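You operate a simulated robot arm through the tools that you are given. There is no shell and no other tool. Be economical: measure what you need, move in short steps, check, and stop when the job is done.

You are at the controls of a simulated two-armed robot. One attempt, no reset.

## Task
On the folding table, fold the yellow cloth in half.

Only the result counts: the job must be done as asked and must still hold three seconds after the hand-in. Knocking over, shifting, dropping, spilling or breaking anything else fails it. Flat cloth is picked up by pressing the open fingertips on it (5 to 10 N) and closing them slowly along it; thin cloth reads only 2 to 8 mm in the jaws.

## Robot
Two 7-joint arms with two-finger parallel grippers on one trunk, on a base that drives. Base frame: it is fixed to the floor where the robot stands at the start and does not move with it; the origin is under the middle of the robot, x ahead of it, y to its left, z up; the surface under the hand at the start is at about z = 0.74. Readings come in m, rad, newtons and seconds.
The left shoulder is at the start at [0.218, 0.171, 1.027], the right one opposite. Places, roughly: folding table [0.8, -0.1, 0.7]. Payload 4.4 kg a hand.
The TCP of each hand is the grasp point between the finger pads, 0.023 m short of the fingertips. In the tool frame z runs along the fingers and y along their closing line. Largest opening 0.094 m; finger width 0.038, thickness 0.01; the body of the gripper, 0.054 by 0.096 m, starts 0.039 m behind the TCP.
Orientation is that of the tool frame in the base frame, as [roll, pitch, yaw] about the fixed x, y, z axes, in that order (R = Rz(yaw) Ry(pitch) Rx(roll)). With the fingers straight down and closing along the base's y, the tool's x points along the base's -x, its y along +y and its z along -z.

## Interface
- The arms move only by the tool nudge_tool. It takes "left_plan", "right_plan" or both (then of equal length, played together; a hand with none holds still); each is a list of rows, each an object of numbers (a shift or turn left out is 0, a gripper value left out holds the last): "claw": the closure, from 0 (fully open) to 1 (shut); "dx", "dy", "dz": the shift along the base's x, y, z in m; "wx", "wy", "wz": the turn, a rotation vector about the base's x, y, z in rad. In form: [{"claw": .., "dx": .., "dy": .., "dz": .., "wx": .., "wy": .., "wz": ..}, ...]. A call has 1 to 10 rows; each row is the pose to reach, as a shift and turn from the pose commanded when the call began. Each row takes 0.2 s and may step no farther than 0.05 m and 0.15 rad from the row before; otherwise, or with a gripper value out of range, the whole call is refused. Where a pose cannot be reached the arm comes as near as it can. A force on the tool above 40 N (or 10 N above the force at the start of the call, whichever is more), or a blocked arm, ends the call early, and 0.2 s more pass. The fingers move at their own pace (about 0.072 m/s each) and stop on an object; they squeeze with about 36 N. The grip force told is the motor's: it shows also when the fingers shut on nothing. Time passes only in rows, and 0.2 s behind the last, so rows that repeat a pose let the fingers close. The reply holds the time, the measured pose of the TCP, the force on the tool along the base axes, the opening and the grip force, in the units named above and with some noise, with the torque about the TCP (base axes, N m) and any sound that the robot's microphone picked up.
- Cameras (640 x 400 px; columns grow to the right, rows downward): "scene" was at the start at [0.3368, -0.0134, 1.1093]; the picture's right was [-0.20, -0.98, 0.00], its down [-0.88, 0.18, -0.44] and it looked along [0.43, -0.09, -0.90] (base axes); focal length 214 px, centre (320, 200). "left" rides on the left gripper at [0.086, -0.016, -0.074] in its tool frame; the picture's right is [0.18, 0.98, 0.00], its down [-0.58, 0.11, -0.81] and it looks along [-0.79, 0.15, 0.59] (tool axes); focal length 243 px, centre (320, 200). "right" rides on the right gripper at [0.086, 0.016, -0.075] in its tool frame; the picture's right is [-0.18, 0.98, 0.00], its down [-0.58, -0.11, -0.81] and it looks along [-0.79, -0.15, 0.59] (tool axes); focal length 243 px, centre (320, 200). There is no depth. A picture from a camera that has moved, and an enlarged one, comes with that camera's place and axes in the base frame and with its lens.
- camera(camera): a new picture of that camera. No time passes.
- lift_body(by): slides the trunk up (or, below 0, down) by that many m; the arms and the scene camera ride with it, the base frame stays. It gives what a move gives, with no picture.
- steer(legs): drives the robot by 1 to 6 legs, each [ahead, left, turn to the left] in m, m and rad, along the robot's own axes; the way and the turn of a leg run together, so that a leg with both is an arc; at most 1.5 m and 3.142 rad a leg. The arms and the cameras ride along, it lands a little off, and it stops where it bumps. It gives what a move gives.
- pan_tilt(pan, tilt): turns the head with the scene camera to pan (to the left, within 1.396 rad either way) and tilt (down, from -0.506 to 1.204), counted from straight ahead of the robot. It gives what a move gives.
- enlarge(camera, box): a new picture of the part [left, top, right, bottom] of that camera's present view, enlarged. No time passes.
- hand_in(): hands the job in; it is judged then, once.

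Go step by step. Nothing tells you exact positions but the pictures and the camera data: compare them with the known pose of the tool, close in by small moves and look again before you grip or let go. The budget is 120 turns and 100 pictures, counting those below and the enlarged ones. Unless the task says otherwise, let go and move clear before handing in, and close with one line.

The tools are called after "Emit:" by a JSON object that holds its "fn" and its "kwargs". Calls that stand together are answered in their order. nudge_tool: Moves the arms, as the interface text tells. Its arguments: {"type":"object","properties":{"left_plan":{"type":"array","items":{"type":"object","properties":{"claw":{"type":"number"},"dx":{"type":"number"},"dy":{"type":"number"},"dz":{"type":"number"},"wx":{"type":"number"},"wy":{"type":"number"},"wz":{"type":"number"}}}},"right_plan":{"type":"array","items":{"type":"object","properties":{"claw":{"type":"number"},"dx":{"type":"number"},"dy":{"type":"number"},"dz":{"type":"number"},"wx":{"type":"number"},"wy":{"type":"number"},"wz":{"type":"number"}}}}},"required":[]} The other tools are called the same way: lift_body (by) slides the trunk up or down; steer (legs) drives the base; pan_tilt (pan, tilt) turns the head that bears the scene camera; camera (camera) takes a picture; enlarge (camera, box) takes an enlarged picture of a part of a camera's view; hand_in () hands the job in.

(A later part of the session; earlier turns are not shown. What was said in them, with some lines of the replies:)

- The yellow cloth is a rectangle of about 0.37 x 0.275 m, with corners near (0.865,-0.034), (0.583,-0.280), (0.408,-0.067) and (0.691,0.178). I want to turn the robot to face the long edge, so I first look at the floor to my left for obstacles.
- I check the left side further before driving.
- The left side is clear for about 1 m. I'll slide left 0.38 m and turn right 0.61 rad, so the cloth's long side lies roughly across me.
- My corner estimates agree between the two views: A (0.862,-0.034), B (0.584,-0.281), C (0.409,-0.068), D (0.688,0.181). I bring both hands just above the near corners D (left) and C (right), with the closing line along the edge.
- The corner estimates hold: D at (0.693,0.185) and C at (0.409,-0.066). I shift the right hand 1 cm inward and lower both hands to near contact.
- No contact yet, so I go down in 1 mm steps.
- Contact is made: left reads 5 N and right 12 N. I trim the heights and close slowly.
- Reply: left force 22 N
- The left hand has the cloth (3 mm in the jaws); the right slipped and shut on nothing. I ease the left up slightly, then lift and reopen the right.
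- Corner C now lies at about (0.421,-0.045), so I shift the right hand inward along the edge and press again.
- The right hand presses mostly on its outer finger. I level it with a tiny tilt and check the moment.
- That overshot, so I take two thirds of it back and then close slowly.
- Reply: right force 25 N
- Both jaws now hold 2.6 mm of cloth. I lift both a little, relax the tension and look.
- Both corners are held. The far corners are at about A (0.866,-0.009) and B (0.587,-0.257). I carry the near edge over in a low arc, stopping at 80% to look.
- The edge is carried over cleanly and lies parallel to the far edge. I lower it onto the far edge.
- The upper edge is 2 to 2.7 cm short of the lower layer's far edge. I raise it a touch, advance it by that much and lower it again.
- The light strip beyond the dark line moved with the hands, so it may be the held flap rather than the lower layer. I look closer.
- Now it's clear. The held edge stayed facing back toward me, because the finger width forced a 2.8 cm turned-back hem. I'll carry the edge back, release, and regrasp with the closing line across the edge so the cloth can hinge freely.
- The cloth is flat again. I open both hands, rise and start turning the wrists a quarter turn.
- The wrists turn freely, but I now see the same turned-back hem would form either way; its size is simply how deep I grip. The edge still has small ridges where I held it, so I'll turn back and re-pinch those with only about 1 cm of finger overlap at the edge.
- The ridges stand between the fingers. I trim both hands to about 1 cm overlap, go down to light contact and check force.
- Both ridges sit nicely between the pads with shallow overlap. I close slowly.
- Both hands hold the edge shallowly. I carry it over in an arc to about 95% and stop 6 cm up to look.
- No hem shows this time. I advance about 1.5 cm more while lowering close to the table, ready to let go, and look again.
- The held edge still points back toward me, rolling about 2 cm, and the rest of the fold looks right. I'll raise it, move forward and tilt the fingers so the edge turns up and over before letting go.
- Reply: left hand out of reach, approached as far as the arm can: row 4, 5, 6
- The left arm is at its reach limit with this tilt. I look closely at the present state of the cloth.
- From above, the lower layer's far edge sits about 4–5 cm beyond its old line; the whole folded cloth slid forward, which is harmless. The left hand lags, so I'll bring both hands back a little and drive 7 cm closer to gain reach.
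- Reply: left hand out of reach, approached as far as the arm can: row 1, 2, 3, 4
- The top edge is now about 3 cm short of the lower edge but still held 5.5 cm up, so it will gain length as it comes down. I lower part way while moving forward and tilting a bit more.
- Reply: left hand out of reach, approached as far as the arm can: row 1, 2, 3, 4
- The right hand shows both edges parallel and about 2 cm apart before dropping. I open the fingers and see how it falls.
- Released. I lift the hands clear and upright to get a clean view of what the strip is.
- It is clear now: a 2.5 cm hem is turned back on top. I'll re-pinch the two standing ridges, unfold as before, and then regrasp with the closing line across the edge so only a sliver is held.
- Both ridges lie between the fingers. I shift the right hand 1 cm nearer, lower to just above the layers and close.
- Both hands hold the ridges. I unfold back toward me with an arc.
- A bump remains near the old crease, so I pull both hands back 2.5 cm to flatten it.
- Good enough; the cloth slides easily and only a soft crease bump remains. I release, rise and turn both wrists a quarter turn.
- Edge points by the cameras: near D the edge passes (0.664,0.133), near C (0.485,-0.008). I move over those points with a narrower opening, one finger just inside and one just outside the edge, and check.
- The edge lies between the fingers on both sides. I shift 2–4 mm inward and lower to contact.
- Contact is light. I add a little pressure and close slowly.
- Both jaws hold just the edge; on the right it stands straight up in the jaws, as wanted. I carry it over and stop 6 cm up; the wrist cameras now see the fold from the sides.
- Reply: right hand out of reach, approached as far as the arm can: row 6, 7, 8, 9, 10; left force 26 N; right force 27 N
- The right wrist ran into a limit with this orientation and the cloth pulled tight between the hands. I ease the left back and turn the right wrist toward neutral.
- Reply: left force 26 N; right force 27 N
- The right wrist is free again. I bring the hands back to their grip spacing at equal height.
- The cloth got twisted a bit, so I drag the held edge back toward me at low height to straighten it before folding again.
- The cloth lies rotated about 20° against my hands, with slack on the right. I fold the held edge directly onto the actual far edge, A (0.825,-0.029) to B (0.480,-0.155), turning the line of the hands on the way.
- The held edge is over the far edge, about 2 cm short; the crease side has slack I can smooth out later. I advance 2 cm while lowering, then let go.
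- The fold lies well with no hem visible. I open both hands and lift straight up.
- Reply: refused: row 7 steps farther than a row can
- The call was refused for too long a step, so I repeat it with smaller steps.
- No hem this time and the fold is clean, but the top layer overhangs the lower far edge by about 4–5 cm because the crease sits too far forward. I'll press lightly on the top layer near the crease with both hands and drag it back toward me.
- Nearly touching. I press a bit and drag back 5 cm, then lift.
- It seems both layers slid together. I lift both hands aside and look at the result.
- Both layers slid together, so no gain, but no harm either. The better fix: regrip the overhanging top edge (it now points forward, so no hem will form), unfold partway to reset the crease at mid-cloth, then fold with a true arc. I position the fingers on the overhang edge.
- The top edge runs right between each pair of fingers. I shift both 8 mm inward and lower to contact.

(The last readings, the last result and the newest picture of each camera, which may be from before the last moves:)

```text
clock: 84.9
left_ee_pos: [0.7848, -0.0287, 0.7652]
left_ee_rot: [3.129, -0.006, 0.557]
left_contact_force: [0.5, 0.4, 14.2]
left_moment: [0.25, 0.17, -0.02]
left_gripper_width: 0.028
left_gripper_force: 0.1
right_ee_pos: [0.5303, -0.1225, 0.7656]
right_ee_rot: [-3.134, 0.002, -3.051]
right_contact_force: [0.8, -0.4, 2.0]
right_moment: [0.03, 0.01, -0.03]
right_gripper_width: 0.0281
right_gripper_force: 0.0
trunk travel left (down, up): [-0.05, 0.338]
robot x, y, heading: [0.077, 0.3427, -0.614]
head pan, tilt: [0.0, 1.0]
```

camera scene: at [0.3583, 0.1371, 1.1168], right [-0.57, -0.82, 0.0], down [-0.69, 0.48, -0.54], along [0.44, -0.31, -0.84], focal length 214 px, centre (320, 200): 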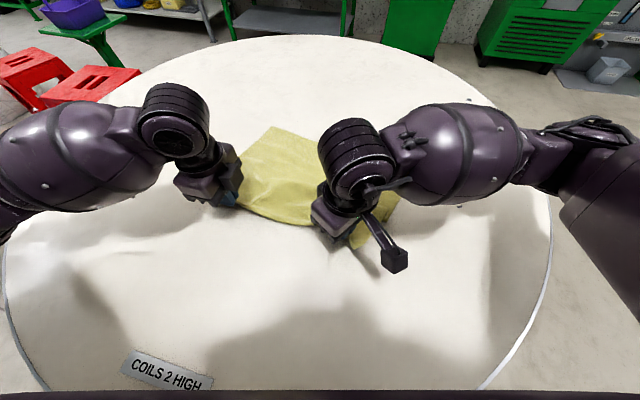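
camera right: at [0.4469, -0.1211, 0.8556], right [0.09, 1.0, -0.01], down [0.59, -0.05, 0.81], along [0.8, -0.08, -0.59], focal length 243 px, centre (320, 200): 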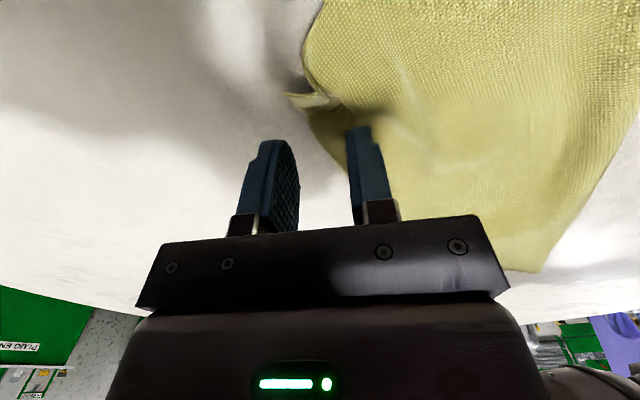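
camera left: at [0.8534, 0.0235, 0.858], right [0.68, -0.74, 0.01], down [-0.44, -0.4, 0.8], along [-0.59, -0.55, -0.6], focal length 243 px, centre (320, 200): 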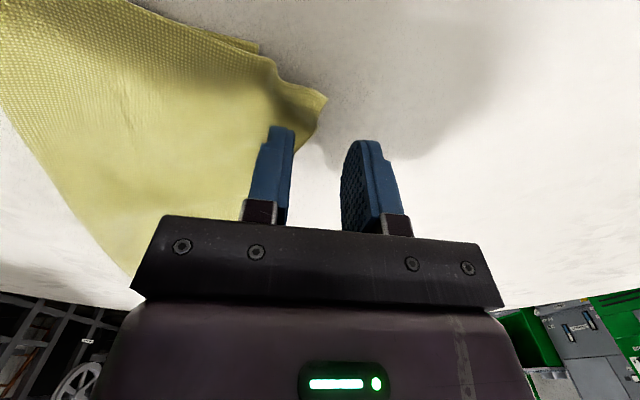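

Left presses a bit hard and right softly; I trim both and close slowly.

Emit:
{"fn": "nudge_tool", "kwargs": {"left_plan": [{"dz": 0.0003, "claw": 0.7}, {"dz": 0.0003, "claw": 0.74}, {"dz": 0.0003, "claw": 0.78}, {"dz": 0.0003, "claw": 0.82}, {"dz": 0.0003, "claw": 0.86}, {"dz": 0.0003, "claw": 0.9}, {"dz": 0.0003, "claw": 0.95}, {"dz": 0.0003, "claw": 1.0}, {"dz": 0.0003, "claw": 1.0}], "right_plan": [{"dz": -0.0015, "claw": 0.7}, {"dz": -0.0015, "claw": 0.74}, {"dz": -0.0015, "claw": 0.78}, {"dz": -0.0015, "claw": 0.82}, {"dz": -0.0015, "claw": 0.86}, {"dz": -0.0015, "claw": 0.9}, {"dz": -0.0015, "claw": 0.95}, {"dz": -0.0015, "claw": 1.0}, {"dz": -0.0015, "claw": 1.0}]}}

Emit:
{"fn": "camera", "kwargs": {"camera": "right"}}

```text
clock: 86.9
left_ee_pos: [0.7859, -0.0283, 0.7631]
left_ee_rot: [3.132, -0.007, 0.559]
left_contact_force: [-0.9, 1.8, 17.1]
left_moment: [0.02, 0.1, 0.02]
left_gripper_width: 0.0017
left_gripper_force: 35.8
right_ee_pos: [0.5292, -0.1216, 0.7648]
right_ee_rot: [-3.135, 0.003, -3.051]
right_contact_force: [1.3, 4.7, 22.9]
right_moment: [0.3, 0.18, -0.09]
right_gripper_width: 0.0032
right_gripper_force: 35.9
trunk travel left (down, up): [-0.05, 0.338]
robot x, y, heading: [0.0751, 0.3364, -0.609]
head pan, tilt: [0.0, 1.0]
```

```text
12 pictures are left
camera right: at [0.4419, -0.1123, 0.8393], right [0.09, 1.0, -0.01], down [0.59, -0.05, 0.81], along [0.81, -0.08, -0.59], focal length 243 px, centre (320, 200)
```

right: 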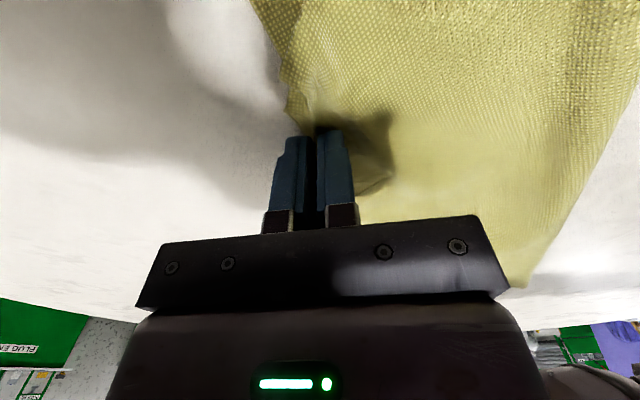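

Both jaws hold the edge. I lift it in an arc back toward me, then let the base drive back a little to unfold further, since the right hand is near its inner limit.

Emit:
{"fn": "nudge_tool", "kwargs": {"left_plan": [{"dx": -0.002, "dy": 0.005, "dz": 0.03}, {"dx": -0.008, "dy": 0.018, "dz": 0.06}, {"dx": -0.016, "dy": 0.037, "dz": 0.085}, {"dx": -0.024, "dy": 0.055, "dz": 0.1}, {"dx": -0.032, "dy": 0.074, "dz": 0.11}, {"dx": -0.039, "dy": 0.092, "dz": 0.11}], "right_plan": [{"dx": -0.002, "dy": 0.005, "dz": 0.03}, {"dx": -0.008, "dy": 0.018, "dz": 0.06}, {"dx": -0.016, "dy": 0.037, "dz": 0.085}, {"dx": -0.024, "dy": 0.055, "dz": 0.1}, {"dx": -0.032, "dy": 0.074, "dz": 0.11}, {"dx": -0.039, "dy": 0.092, "dz": 0.11}]}}

Emit:
{"fn": "steer", "kwargs": {"legs": [[-0.11, 0.07, 0.0]]}}

Emit:
{"fn": "enlarge", "kwargs": {"camera": "scene", "box": [200, 70, 456, 230]}}

```text
clock: 88.3
left_ee_pos: [0.746, 0.0631, 0.871]
left_ee_rot: [3.137, -0.005, 0.559]
left_contact_force: [-0.1, -1.0, -0.9]
left_moment: [0.01, 0.01, 0.0]
left_gripper_width: 0.0018
left_gripper_force: 36.2
right_ee_pos: [0.4915, -0.0302, 0.8716]
right_ee_rot: [-3.139, -0.001, -3.051]
right_contact_force: [0.6, 0.1, -0.3]
right_moment: [0.02, 0.02, -0.02]
right_gripper_width: 0.0029
right_gripper_force: 36.4
trunk travel left (down, up): [-0.05, 0.338]
robot x, y, heading: [0.0722, 0.3349, -0.613]
head pan, tilt: [0.0, 1.0]
```

```text
clock: 89.6
left_ee_pos: [0.6971, 0.1818, 0.8722]
left_ee_rot: [3.132, -0.008, 0.558]
left_contact_force: [-0.4, 0.3, 0.4]
left_moment: [0.0, 0.01, 0.01]
left_gripper_width: 0.0019
left_gripper_force: 36.0
right_ee_pos: [0.4421, 0.0884, 0.8713]
right_ee_rot: [-3.137, 0.0, -3.051]
right_contact_force: [-0.9, -0.3, -0.6]
right_moment: [-0.02, -0.02, 0.0]
right_gripper_width: 0.0028
right_gripper_force: 36.0
trunk travel left (down, up): [-0.05, 0.338]
robot x, y, heading: [0.0272, 0.4514, -0.613]
head pan, tilt: [0.0, 1.0]
```

```text
2.50 times, centred on (328, 150) of scene
camera zoom: at [0.3087, 0.2568, 1.117], right [-0.57, -0.82, 0.0], down [-0.69, 0.48, -0.54], along [0.44, -0.31, -0.84], focal length 536 px, centre (300, 325)
```

zoom: 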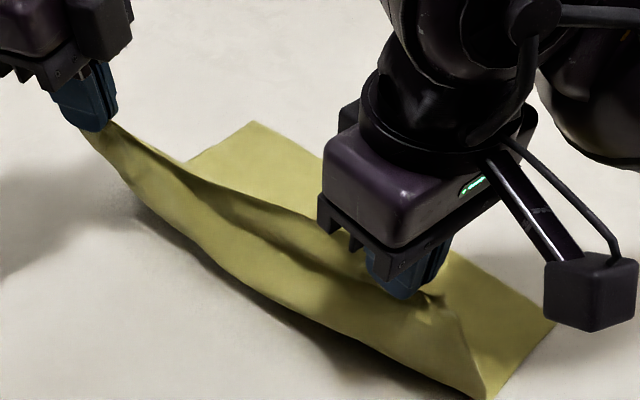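

The lower layer is now exposed: A (0.754,0.006), B (0.388,-0.058), turned about 10° from my hands' line. Driving a little further back will pull the cloth straight with the hands and set the peel line near mid-cloth.

Emit:
{"fn": "steer", "kwargs": {"legs": [[-0.063, 0.064, 0.0]]}}

Emit:
{"fn": "enlarge", "kwargs": {"camera": "scene", "box": [200, 70, 456, 230]}}

```text
clock: 90.8
left_ee_pos: [0.6829, 0.2707, 0.8714]
left_ee_rot: [3.135, -0.006, 0.559]
left_contact_force: [0.1, 0.5, 0.0]
left_moment: [0.03, -0.03, 0.0]
left_gripper_width: 0.0021
left_gripper_force: 35.8
right_ee_pos: [0.4276, 0.1776, 0.8724]
right_ee_rot: [-3.136, 0.0, -3.05]
right_contact_force: [-0.7, -0.5, 0.3]
right_moment: [0.01, -0.01, -0.01]
right_gripper_width: 0.003
right_gripper_force: 35.9
trunk travel left (down, up): [-0.05, 0.338]
robot x, y, heading: [0.0091, 0.5429, -0.611]
head pan, tilt: [0.0, 1.0]
```

```text
2.50 times, centred on (328, 150) of scene
camera zoom: at [0.2943, 0.3446, 1.117], right [-0.57, -0.82, 0.0], down [-0.69, 0.48, -0.54], along [0.44, -0.31, -0.84], focal length 536 px, centre (300, 325)
```

zoom: 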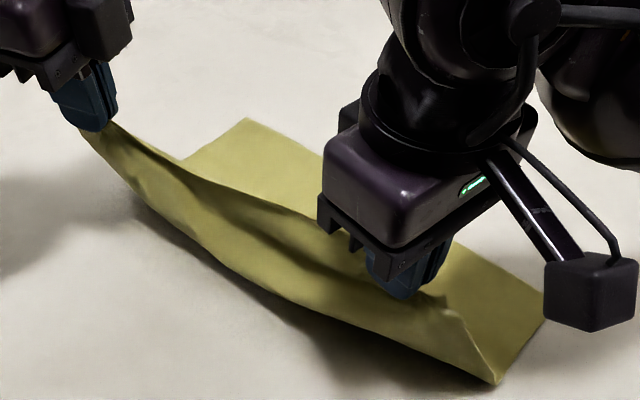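

The cloth just slid along as a body. Better: I'll lift it completely so it hangs straight and square from both hands, then lay the far half down and fold over from there.

Emit:
{"fn": "nudge_tool", "kwargs": {"left_plan": [{"dz": 0.025, "dx": 0.004, "dy": -0.012}, {"dz": 0.05, "dx": 0.009, "dy": -0.024}, {"dz": 0.075, "dx": 0.013, "dy": -0.036}, {"dz": 0.1, "dx": 0.017, "dy": -0.048}, {"dz": 0.125, "dx": 0.021, "dy": -0.058}, {"dz": 0.15, "dx": 0.026, "dy": -0.07}, {"dz": 0.17, "dx": 0.03, "dy": -0.082}, {"dz": 0.185, "dx": 0.034, "dy": -0.094}, {"dz": 0.19, "dx": 0.034, "dy": -0.094}, {"dz": 0.19, "dx": 0.034, "dy": -0.094}], "right_plan": [{"dz": 0.025, "dx": 0.004, "dy": -0.012}, {"dz": 0.05, "dx": 0.009, "dy": -0.024}, {"dz": 0.075, "dx": 0.013, "dy": -0.036}, {"dz": 0.1, "dx": 0.017, "dy": -0.048}, {"dz": 0.125, "dx": 0.021, "dy": -0.058}, {"dz": 0.15, "dx": 0.026, "dy": -0.07}, {"dz": 0.17, "dx": 0.03, "dy": -0.082}, {"dz": 0.185, "dx": 0.034, "dy": -0.094}, {"dz": 0.19, "dx": 0.034, "dy": -0.094}, {"dz": 0.19, "dx": 0.034, "dy": -0.094}]}}

Emit:
{"fn": "nudge_tool", "kwargs": {"left_plan": [{}, {}, {}, {}, {}], "right_plan": [{}, {}, {}, {}, {}]}}

Emit:
{"fn": "camera", "kwargs": {"camera": "scene"}}

```text
clock: 93.0
left_ee_pos: [0.7172, 0.1755, 1.0623]
left_ee_rot: [3.134, -0.008, 0.559]
left_contact_force: [0.7, -0.3, -0.3]
left_moment: [0.0, -0.02, -0.01]
left_gripper_width: 0.0022
left_gripper_force: 35.5
right_ee_pos: [0.4614, 0.0833, 1.0613]
right_ee_rot: [-3.139, 0.0, -3.05]
right_contact_force: [0.4, -0.1, -0.8]
right_moment: [0.0, 0.0, -0.02]
right_gripper_width: 0.0035
right_gripper_force: 36.3
trunk travel left (down, up): [-0.05, 0.338]
robot x, y, heading: [0.011, 0.5403, -0.607]
head pan, tilt: [0.0, 1.0]
```

```text
clock: 94.2
left_ee_pos: [0.7169, 0.1752, 1.062]
left_ee_rot: [3.134, -0.007, 0.559]
left_contact_force: [0.5, -1.1, 0.1]
left_moment: [-0.03, 0.0, 0.01]
left_gripper_width: 0.0018
left_gripper_force: 35.6
right_ee_pos: [0.4615, 0.0827, 1.061]
right_ee_rot: [-3.139, 0.001, -3.053]
right_contact_force: [-0.1, 0.0, -0.1]
right_moment: [-0.02, 0.01, -0.02]
right_gripper_width: 0.003
right_gripper_force: 36.1
trunk travel left (down, up): [-0.05, 0.338]
robot x, y, heading: [0.0148, 0.5389, -0.612]
head pan, tilt: [0.0, 1.0]
```

```text
9 pictures are left
camera scene: at [0.2944, 0.3442, 1.1168], right [-0.57, -0.82, 0.0], down [-0.69, 0.48, -0.54], along [0.44, -0.31, -0.84], focal length 214 px, centre (320, 200)
```

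scene: 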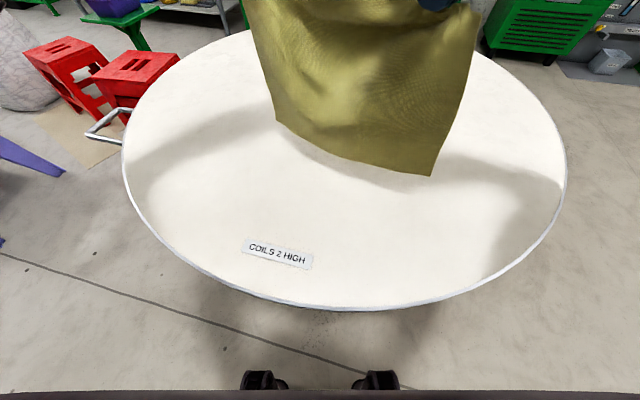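

The cloth hangs straight and square from both hands. I lower it while drawing back toward me, so the far half is laid flat on the table, staying clear of the sign.

Emit:
{"fn": "nudge_tool", "kwargs": {"left_plan": [{"dx": 0.009, "dy": -0.0235}, {"dx": 0.017, "dy": -0.047, "dz": -0.01}, {"dx": 0.0137, "dy": -0.0376, "dz": -0.03}, {"dx": 0.007, "dy": -0.019, "dz": -0.05}, {"dz": -0.07}, {"dx": -0.007, "dy": 0.019, "dz": -0.09}, {"dx": -0.0137, "dy": 0.0376, "dz": -0.11}, {"dx": -0.0205, "dy": 0.0564, "dz": -0.13}, {"dx": -0.027, "dy": 0.075, "dz": -0.15}, {"dx": -0.034, "dy": 0.094, "dz": -0.17}], "right_plan": [{"dx": 0.009, "dy": -0.0235}, {"dx": 0.017, "dy": -0.047, "dz": -0.01}, {"dx": 0.0137, "dy": -0.0376, "dz": -0.03}, {"dx": 0.007, "dy": -0.019, "dz": -0.05}, {"dz": -0.07}, {"dx": -0.007, "dy": 0.019, "dz": -0.09}, {"dx": -0.0137, "dy": 0.0376, "dz": -0.11}, {"dx": -0.0205, "dy": 0.0564, "dz": -0.13}, {"dx": -0.027, "dy": 0.075, "dz": -0.15}, {"dx": -0.034, "dy": 0.094, "dz": -0.17}]}}

Emit:
{"fn": "enlarge", "kwargs": {"camera": "scene", "box": [160, 40, 480, 240]}}

```text
clock: 96.4
left_ee_pos: [0.6828, 0.2702, 0.8907]
left_ee_rot: [3.133, -0.008, 0.558]
left_contact_force: [0.0, 0.3, 0.4]
left_moment: [0.0, 0.05, 0.0]
left_gripper_width: 0.0019
left_gripper_force: 35.5
right_ee_pos: [0.428, 0.1765, 0.8912]
right_ee_rot: [-3.138, 0.001, -3.052]
right_contact_force: [0.0, 0.8, -0.1]
right_moment: [0.0, -0.01, -0.01]
right_gripper_width: 0.0029
right_gripper_force: 36.1
trunk travel left (down, up): [-0.05, 0.338]
robot x, y, heading: [0.0096, 0.5403, -0.606]
head pan, tilt: [0.0, 1.0]
```

```text
2.00 times, centred on (320, 140) of scene
camera zoom: at [0.2948, 0.3443, 1.1167], right [-0.57, -0.82, 0.0], down [-0.69, 0.48, -0.54], along [0.44, -0.31, -0.84], focal length 429 px, centre (320, 320)
```

zoom: 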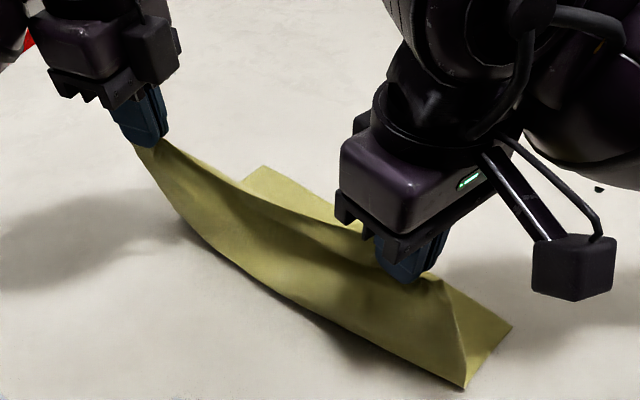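

The far half lies at A (0.738,0.128) to B (0.373,0.048). The right strand is shorter and lifts too much there, so I lower the right hand and bring it back a little before folding over.

Emit:
{"fn": "nudge_tool", "kwargs": {"left_plan": [{"dx": 0.0, "dy": -0.002, "dz": -0.003}, {"dx": 0.001, "dy": -0.0055, "dz": -0.008}, {"dx": 0.001, "dy": -0.0055, "dz": -0.008}, {"dx": 0.001, "dy": -0.0055, "dz": -0.008}], "right_plan": [{"dx": -0.002, "dy": 0.01, "dz": -0.015}, {"dx": -0.0054, "dy": 0.0241, "dz": -0.033}, {"dx": -0.0054, "dy": 0.0241, "dz": -0.033}, {"dx": -0.0054, "dy": 0.0241, "dz": -0.033}]}}

Emit:
{"fn": "enlarge", "kwargs": {"camera": "scene", "box": [160, 40, 480, 240]}}

```text
clock: 97.4
left_ee_pos: [0.6848, 0.264, 0.8835]
left_ee_rot: [3.134, -0.006, 0.558]
left_contact_force: [-0.3, 0.4, -0.3]
left_moment: [0.05, 0.0, -0.02]
left_gripper_width: 0.0019
left_gripper_force: 35.8
right_ee_pos: [0.4234, 0.2, 0.8593]
right_ee_rot: [-3.139, 0.0, -3.052]
right_contact_force: [0.3, 0.7, 0.2]
right_moment: [-0.02, 0.01, -0.01]
right_gripper_width: 0.0031
right_gripper_force: 36.0
trunk travel left (down, up): [-0.05, 0.338]
robot x, y, heading: [0.0139, 0.5445, -0.609]
head pan, tilt: [0.0, 1.0]
```

```text
2.00 times, centred on (320, 140) of scene
camera zoom: at [0.2945, 0.3442, 1.1168], right [-0.57, -0.82, 0.0], down [-0.69, 0.48, -0.54], along [0.44, -0.31, -0.84], focal length 429 px, centre (320, 320)
```

zoom: 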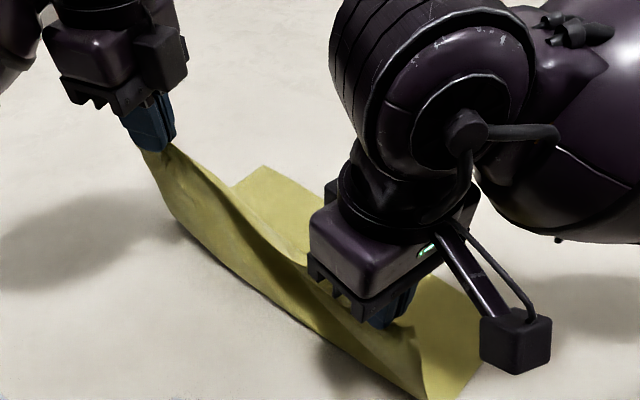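

The right side's crease rolled back to about mid-cloth and B did not move. Now I fold both hands over along matched arcs onto A–B.

Emit:
{"fn": "nudge_tool", "kwargs": {"left_plan": [{"dx": 0.0035, "dy": -0.017, "dz": 0.0}, {"dx": 0.007, "dy": -0.0335, "dz": 0.0}, {"dx": 0.01, "dy": -0.048, "dz": -0.005}, {"dx": 0.013, "dy": -0.063, "dz": -0.0125}, {"dx": 0.0163, "dy": -0.0775, "dz": -0.023}, {"dx": 0.0196, "dy": -0.092, "dz": -0.0355}, {"dx": 0.022, "dy": -0.103, "dz": -0.05}, {"dx": 0.024, "dy": -0.1136, "dz": -0.0655}, {"dx": 0.026, "dy": -0.122, "dz": -0.083}, {"dx": 0.0276, "dy": -0.129, "dz": -0.1005}], "right_plan": [{"dx": 0.0025, "dy": -0.013, "dz": -0.002}, {"dx": 0.005, "dy": -0.0267, "dz": -0.006}, {"dx": 0.008, "dy": -0.039, "dz": -0.011}, {"dx": 0.0105, "dy": -0.051, "dz": -0.018}, {"dx": 0.013, "dy": -0.063, "dz": -0.027}, {"dx": 0.0158, "dy": -0.0756, "dz": -0.038}, {"dx": 0.0175, "dy": -0.083, "dz": -0.049}, {"dx": 0.019, "dy": -0.09, "dz": -0.061}, {"dx": 0.02, "dy": -0.095, "dz": -0.07}, {"dx": 0.021, "dy": -0.1, "dz": -0.078}]}}

Emit:
{"fn": "enlarge", "kwargs": {"camera": "scene", "box": [160, 60, 480, 260]}}

```text
clock: 99.6
left_ee_pos: [0.7122, 0.1348, 0.7822]
left_ee_rot: [3.136, -0.009, 0.558]
left_contact_force: [-0.4, -0.3, 0.2]
left_moment: [-0.01, -0.02, 0.0]
left_gripper_width: 0.0017
left_gripper_force: 35.5
right_ee_pos: [0.4441, 0.0999, 0.7804]
right_ee_rot: [-3.137, -0.001, -3.049]
right_contact_force: [-1.1, 0.0, 0.0]
right_moment: [0.05, 0.0, -0.05]
right_gripper_width: 0.0032
right_gripper_force: 36.1
trunk travel left (down, up): [-0.05, 0.338]
robot x, y, heading: [0.0115, 0.5451, -0.605]
head pan, tilt: [0.0, 1.0]
```

```text
2.00 times, centred on (320, 160) of scene
camera zoom: at [0.2947, 0.3439, 1.1166], right [-0.57, -0.82, 0.0], down [-0.69, 0.48, -0.54], along [0.44, -0.31, -0.84], focal length 429 px, centre (320, 280)
```

zoom: 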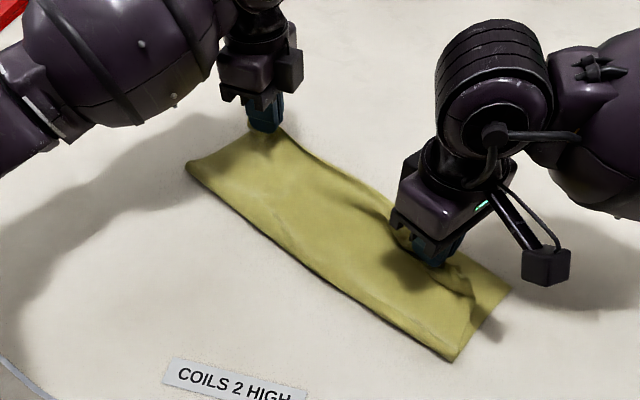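

The lower layer is unmoved and the crease is close to middle: 12 cm on the left and 10 cm on the right, wanting 13.8. Drawing the held edge back 3 cm (left) and 6 cm (right) should roll the crease out to mid before I release.

Emit:
{"fn": "nudge_tool", "kwargs": {"left_plan": [{"dx": -0.0016, "dy": 0.0073, "dz": 0.004}, {"dx": -0.0032, "dy": 0.0146, "dz": 0.004}, {"dx": -0.0048, "dy": 0.022, "dz": 0.004}, {"dx": -0.0064, "dy": 0.0293, "dz": 0.002}, {"dx": -0.0064, "dy": 0.0293, "dz": 0.0}], "right_plan": [{"dx": -0.0032, "dy": 0.0146, "dz": 0.004}, {"dx": -0.0064, "dy": 0.0293, "dz": 0.004}, {"dx": -0.0096, "dy": 0.044, "dz": 0.004}, {"dx": -0.0128, "dy": 0.0586, "dz": 0.002}, {"dx": -0.0128, "dy": 0.0586, "dz": 0.0}]}}

Emit:
{"fn": "enlarge", "kwargs": {"camera": "scene", "box": [160, 60, 480, 260]}}

```text
clock: 100.8
left_ee_pos: [0.7047, 0.1645, 0.7822]
left_ee_rot: [3.135, -0.006, 0.559]
left_contact_force: [-0.5, 0.1, -0.3]
left_moment: [0.0, 0.0, 0.05]
left_gripper_width: 0.002
left_gripper_force: 35.5
right_ee_pos: [0.4292, 0.1595, 0.7806]
right_ee_rot: [-3.139, 0.0, -3.051]
right_contact_force: [-0.3, 0.0, -0.1]
right_moment: [0.03, -0.04, 0.02]
right_gripper_width: 0.0032
right_gripper_force: 35.6
trunk travel left (down, up): [-0.05, 0.338]
robot x, y, heading: [0.0142, 0.5438, -0.604]
head pan, tilt: [0.0, 1.0]
```

```text
2.00 times, centred on (320, 160) of scene
camera zoom: at [0.2944, 0.3442, 1.1169], right [-0.57, -0.82, 0.0], down [-0.69, 0.48, -0.54], along [0.44, -0.31, -0.84], focal length 429 px, centre (320, 280)
```

zoom: 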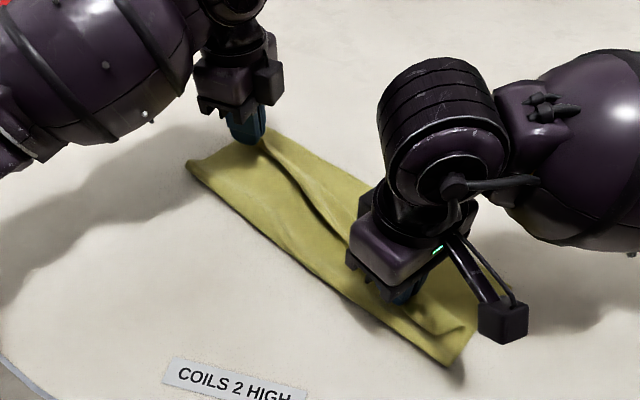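

The top layer pleated instead of rolling. I go back over the crease with both hands low, which did roll the crease before, and then fold with tighter arcs.

Emit:
{"fn": "nudge_tool", "kwargs": {"left_plan": [{"dx": -0.0037, "dy": 0.0169, "dz": 0.031}, {"dx": -0.01, "dy": 0.0462, "dz": 0.066}, {"dx": -0.0186, "dy": 0.0853, "dz": 0.081}, {"dx": -0.026, "dy": 0.1195, "dz": 0.071}, {"dx": -0.03, "dy": 0.139, "dz": 0.056}, {"dx": -0.03, "dy": 0.139, "dz": 0.056}, {"dx": -0.03, "dy": 0.139, "dz": 0.056}], "right_plan": [{"dx": -0.001, "dy": 0.004, "dz": 0.017}, {"dx": -0.004, "dy": 0.018, "dz": 0.032}, {"dx": -0.008, "dy": 0.038, "dz": 0.042}, {"dx": -0.0125, "dy": 0.057, "dz": 0.042}, {"dx": -0.0146, "dy": 0.067, "dz": 0.032}, {"dx": -0.0146, "dy": 0.067, "dz": 0.032}, {"dx": -0.0146, "dy": 0.067, "dz": 0.032}]}}

Emit:
{"fn": "enlarge", "kwargs": {"camera": "scene", "box": [160, 60, 480, 260]}}

```text
clock: 102.4
left_ee_pos: [0.6759, 0.3043, 0.8395]
left_ee_rot: [3.135, -0.007, 0.56]
left_contact_force: [0.4, -0.1, 0.7]
left_moment: [0.01, -0.01, 0.03]
left_gripper_width: 0.0019
left_gripper_force: 36.3
right_ee_pos: [0.4154, 0.2252, 0.8121]
right_ee_rot: [-3.139, -0.002, -3.051]
right_contact_force: [-0.1, -0.2, -1.3]
right_moment: [0.03, 0.0, -0.01]
right_gripper_width: 0.0033
right_gripper_force: 36.3
trunk travel left (down, up): [-0.05, 0.338]
robot x, y, heading: [0.0128, 0.5443, -0.611]
head pan, tilt: [0.0, 1.0]
```

```text
2.00 times, centred on (320, 160) of scene
camera zoom: at [0.2945, 0.3442, 1.1168], right [-0.57, -0.82, 0.0], down [-0.69, 0.48, -0.54], along [0.44, -0.31, -0.84], focal length 429 px, centre (320, 280)
```

zoom: 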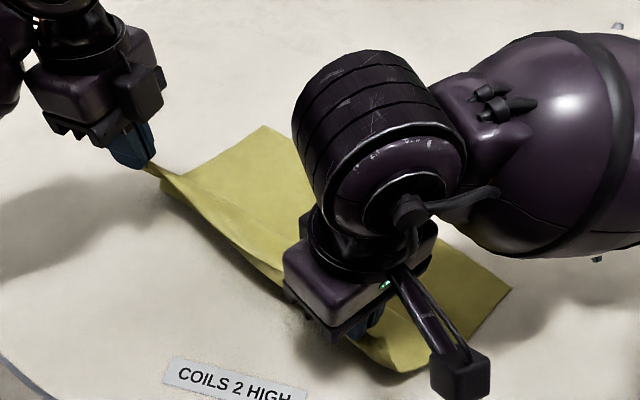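

The lower layer hasn't moved, and the crease is now near 14–16 cm, at or slightly past the middle. I fold over with tighter arcs.

Emit:
{"fn": "nudge_tool", "kwargs": {"left_plan": [{"dx": 0.0032, "dy": -0.0147, "dz": 0.0135}, {"dx": 0.0085, "dy": -0.039, "dz": 0.0235}, {"dx": 0.0149, "dy": -0.0684, "dz": 0.0235}, {"dx": 0.0213, "dy": -0.0977, "dz": 0.0115}, {"dx": 0.0266, "dy": -0.122, "dz": -0.0085}, {"dx": 0.032, "dy": -0.1466, "dz": -0.0315}, {"dx": 0.035, "dy": -0.161, "dz": -0.0465}, {"dx": 0.0368, "dy": -0.169, "dz": -0.0565}], "right_plan": [{"dx": 0.0018, "dy": -0.0083, "dz": 0.011}, {"dx": 0.005, "dy": -0.023, "dz": 0.019}, {"dx": 0.0093, "dy": -0.0425, "dz": 0.021}, {"dx": 0.0135, "dy": -0.062, "dz": 0.017}, {"dx": 0.0178, "dy": -0.0816, "dz": 0.006}, {"dx": 0.022, "dy": -0.101, "dz": -0.007}, {"dx": 0.0248, "dy": -0.114, "dz": -0.019}, {"dx": 0.027, "dy": -0.1236, "dz": -0.029}]}}

Emit:
{"fn": "enlarge", "kwargs": {"camera": "scene", "box": [160, 60, 480, 260]}}

```text
clock: 104.2
left_ee_pos: [0.7131, 0.1342, 0.7814]
left_ee_rot: [3.138, -0.007, 0.558]
left_contact_force: [-0.3, 0.2, 0.1]
left_moment: [0.01, 0.03, 0.02]
left_gripper_width: 0.002
left_gripper_force: 35.8
right_ee_pos: [0.4431, 0.1018, 0.7824]
right_ee_rot: [-3.137, 0.0, -3.051]
right_contact_force: [-0.4, -0.1, 0.4]
right_moment: [-0.02, -0.01, -0.01]
right_gripper_width: 0.003
right_gripper_force: 36.0
trunk travel left (down, up): [-0.05, 0.338]
robot x, y, heading: [0.0137, 0.5437, -0.604]
head pan, tilt: [0.0, 1.0]
```

```text
2.00 times, centred on (320, 160) of scene
camera zoom: at [0.2946, 0.344, 1.1167], right [-0.57, -0.82, 0.0], down [-0.69, 0.48, -0.54], along [0.44, -0.31, -0.84], focal length 429 px, centre (320, 280)
```

zoom: 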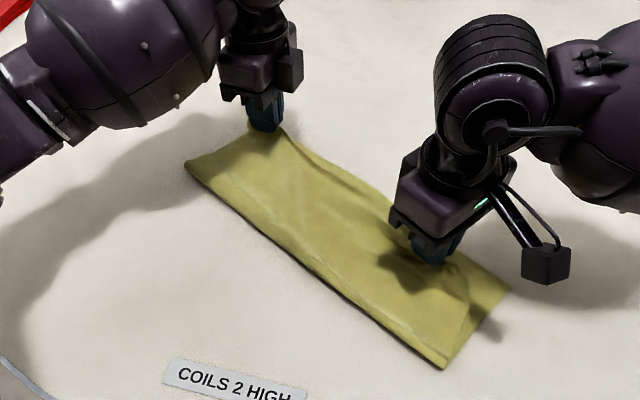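

The crease is now even, about 11.8 cm from the lower far edge on both sides, and the top edge lies over A–B. I let go and lift clear.

Emit:
{"fn": "nudge_tool", "kwargs": {"left_plan": [{"claw": 0.9, "dz": -0.006}, {"claw": 0.8, "dz": -0.006}, {"claw": 0.7, "dz": -0.006}, {"claw": 0.6, "dz": -0.006}, {"dz": 0.02}, {"dz": 0.06}, {"dz": 0.1}, {"dz": 0.14}, {"dz": 0.14, "dx": 0.03, "dy": 0.03}, {"dz": 0.14, "dx": 0.05, "dy": 0.06}], "right_plan": [{"claw": 0.9, "dz": -0.006}, {"claw": 0.8, "dz": -0.006}, {"claw": 0.7, "dz": -0.006}, {"claw": 0.6, "dz": -0.006}, {"dz": 0.02}, {"dz": 0.06}, {"dz": 0.1}, {"dz": 0.14}, {"dz": 0.14, "dx": -0.02, "dy": -0.04}, {"dz": 0.14, "dx": -0.04, "dy": -0.08}]}}

Emit:
{"fn": "enlarge", "kwargs": {"camera": "scene", "box": [208, 90, 464, 250]}}

```text
clock: 106.4
left_ee_pos: [0.7615, 0.196, 0.9234]
left_ee_rot: [3.133, -0.007, 0.557]
left_contact_force: [-0.1, 1.4, 0.0]
left_moment: [0.01, -0.03, 0.03]
left_gripper_width: 0.0376
left_gripper_force: 0.2
right_ee_pos: [0.4004, 0.0227, 0.9258]
right_ee_rot: [-3.137, -0.001, -3.051]
right_contact_force: [0.4, -0.1, -0.2]
right_moment: [0.02, 0.0, 0.01]
right_gripper_width: 0.0379
right_gripper_force: 0.0
trunk travel left (down, up): [-0.05, 0.338]
robot x, y, heading: [0.0105, 0.5425, -0.605]
head pan, tilt: [0.0, 1.0]
```

```text
2.50 times, centred on (336, 170) of scene
camera zoom: at [0.2937, 0.3447, 1.1173], right [-0.57, -0.82, 0.0], down [-0.69, 0.48, -0.54], along [0.44, -0.31, -0.84], focal length 536 px, centre (280, 275)
```

zoom: 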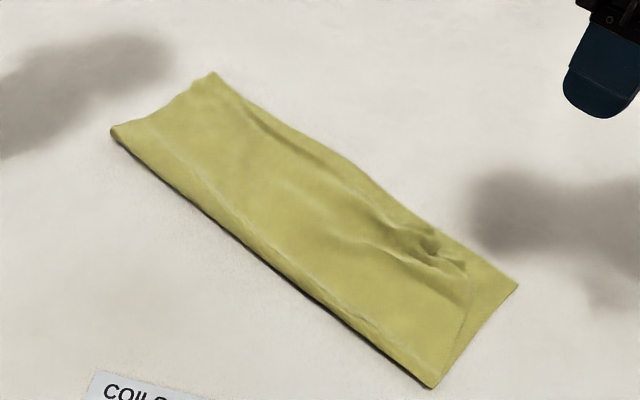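

The fold is neat: the top edge is within about 1–2 cm of the lower edge, only corner C is pulled in about 4 cm by a small wrinkle. I'll smooth that wrinkle by setting closed fingertips on it and spreading them lightly along the edge.

Emit:
{"fn": "nudge_tool", "kwargs": {"right_plan": [{"claw": 1.0, "dx": 0.004, "dy": 0.006, "wz": -0.147}, {"dx": 0.008, "dy": 0.012, "wz": -0.294}, {"dx": 0.012, "dy": 0.018, "wz": -0.441}, {"dx": 0.016, "dy": 0.024, "wz": -0.588}, {"dx": 0.02, "dy": 0.03, "wz": -0.735}, {"dx": 0.024, "dy": 0.036, "wz": -0.882}, {"dx": 0.028, "dy": 0.045, "wz": -1.029}, {"dx": 0.032, "dy": 0.053, "wz": -1.176}, {"dx": 0.0356, "dy": 0.061, "wz": -1.32}, {"dx": 0.0356, "dy": 0.061, "wz": -1.437}]}}

Emit:
{"fn": "nudge_tool", "kwargs": {"right_plan": [{"dz": -0.045}, {"dz": -0.09}, {"dz": -0.13}, {"dz": -0.148}, {"dz": -0.154}, {"dz": -0.157}]}}

```text
clock: 108.6
left_ee_pos: [0.7631, 0.1958, 0.9217]
left_ee_rot: [3.135, -0.008, 0.56]
left_contact_force: [0.6, -0.2, -0.1]
left_moment: [0.03, -0.02, 0.01]
left_gripper_width: 0.0375
left_gripper_force: 0.1
right_ee_pos: [0.4379, 0.0844, 0.924]
right_ee_rot: [-3.139, 0.0, 1.792]
right_contact_force: [0.5, 0.3, -1.0]
right_moment: [0.02, 0.02, 0.02]
right_gripper_width: 0.0003
right_gripper_force: 35.5
trunk travel left (down, up): [-0.05, 0.338]
robot x, y, heading: [0.0147, 0.5407, -0.61]
head pan, tilt: [0.0, 1.0]
```

```text
clock: 110.0
left_ee_pos: [0.7617, 0.1966, 0.9225]
left_ee_rot: [3.135, -0.007, 0.558]
left_contact_force: [-0.2, 0.2, 0.6]
left_moment: [0.0, 0.02, 0.0]
left_gripper_width: 0.0379
left_gripper_force: 0.1
right_ee_pos: [0.4382, 0.0831, 0.7665]
right_ee_rot: [-3.138, 0.0, 1.797]
right_contact_force: [0.3, -1.1, 1.8]
right_moment: [0.05, 0.01, 0.03]
right_gripper_width: 0.0001
right_gripper_force: 35.8
trunk travel left (down, up): [-0.05, 0.338]
robot x, y, heading: [0.0126, 0.5438, -0.612]
head pan, tilt: [0.0, 1.0]
```

Light contact. I press a touch more and spread the fingers slowly, then lift.

Emit:
{"fn": "nudge_tool", "kwargs": {"right_plan": [{"dz": -0.0015, "claw": 1.0}, {"dz": -0.0015, "claw": 0.9}, {"dz": -0.0015, "claw": 0.8}, {"dz": -0.0015, "claw": 0.7}, {"dz": -0.0015, "claw": 0.6}, {"dz": -0.0015, "claw": 0.5}, {"dz": -0.0015, "claw": 0.4}, {"dz": -0.0015, "claw": 0.3}, {"dz": 0.03}, {"dz": 0.07}]}}

Emit:
{"fn": "nudge_tool", "kwargs": {"right_plan": [{"dz": 0.04}, {"dz": 0.07, "dx": -0.02, "dy": -0.03}, {"dz": 0.09, "dx": -0.04, "dy": -0.06}, {"dz": 0.09, "dx": -0.06, "dy": -0.09}]}}

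Emit:
{"fn": "enlarge", "kwargs": {"camera": "scene", "box": [208, 90, 464, 250]}}

```text
clock: 112.2
left_ee_pos: [0.7615, 0.1944, 0.9228]
left_ee_rot: [3.136, -0.008, 0.559]
left_contact_force: [0.1, -0.1, -0.5]
left_moment: [0.04, 0.06, 0.01]
left_gripper_width: 0.0379
left_gripper_force: 0.0
right_ee_pos: [0.4388, 0.0825, 0.8388]
right_ee_rot: [-3.138, -0.001, 1.796]
right_contact_force: [0.5, -0.8, -0.6]
right_moment: [0.0, 0.03, -0.02]
right_gripper_width: 0.066
right_gripper_force: 0.1
trunk travel left (down, up): [-0.05, 0.338]
robot x, y, heading: [0.0107, 0.5406, -0.605]
head pan, tilt: [0.0, 1.0]
```

```text
clock: 113.2
left_ee_pos: [0.7619, 0.1964, 0.922]
left_ee_rot: [3.134, -0.006, 0.558]
left_contact_force: [0.0, 0.5, 1.4]
left_moment: [-0.01, -0.01, 0.01]
left_gripper_width: 0.0375
left_gripper_force: 0.0
right_ee_pos: [0.3771, -0.0074, 0.9276]
right_ee_rot: [-3.138, 0.001, 1.795]
right_contact_force: [0.7, 0.4, 0.2]
right_moment: [0.02, 0.0, 0.01]
right_gripper_width: 0.0659
right_gripper_force: 0.0
trunk travel left (down, up): [-0.05, 0.338]
robot x, y, heading: [0.0107, 0.5404, -0.611]
head pan, tilt: [0.0, 1.0]
```

```text
2.50 times, centred on (336, 170) of scene
camera zoom: at [0.294, 0.3441, 1.117], right [-0.57, -0.82, 0.0], down [-0.69, 0.48, -0.54], along [0.44, -0.31, -0.84], focal length 536 px, centre (280, 275)
```

zoom: 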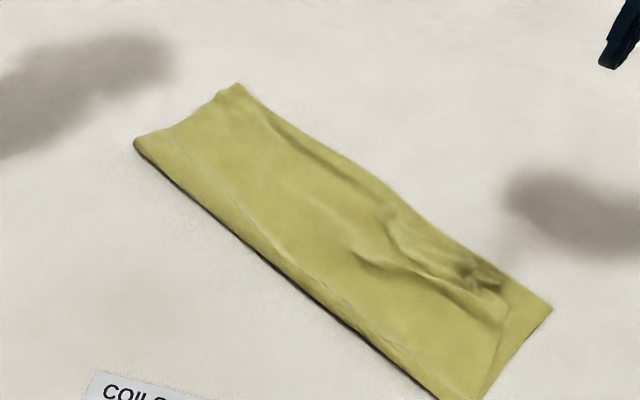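

The yellow cloth lies folded in half, with no hem. The top edge is within about 2 cm of the lower far edge, but one corner (C) is still drawn in about 3–4 cm by a small wrinkle. Both hands are open and clear, and the sign is untouched, so I hand in.

Emit:
{"fn": "hand_in", "kwargs": {}}

```text
The job is handed in.
```

I folded the yellow cloth in half on the folding table and handed the job in. In the last picture, the top edge lies within about 2 cm of the lower edge. A small wrinkle still pulls one corner in by about 3–4 cm. The whole cloth slid and turned somewhat during the attempts, so it no longer lies where it started. The "COILS 2 HIGH" sign was not touched, and both hands are open and clear.
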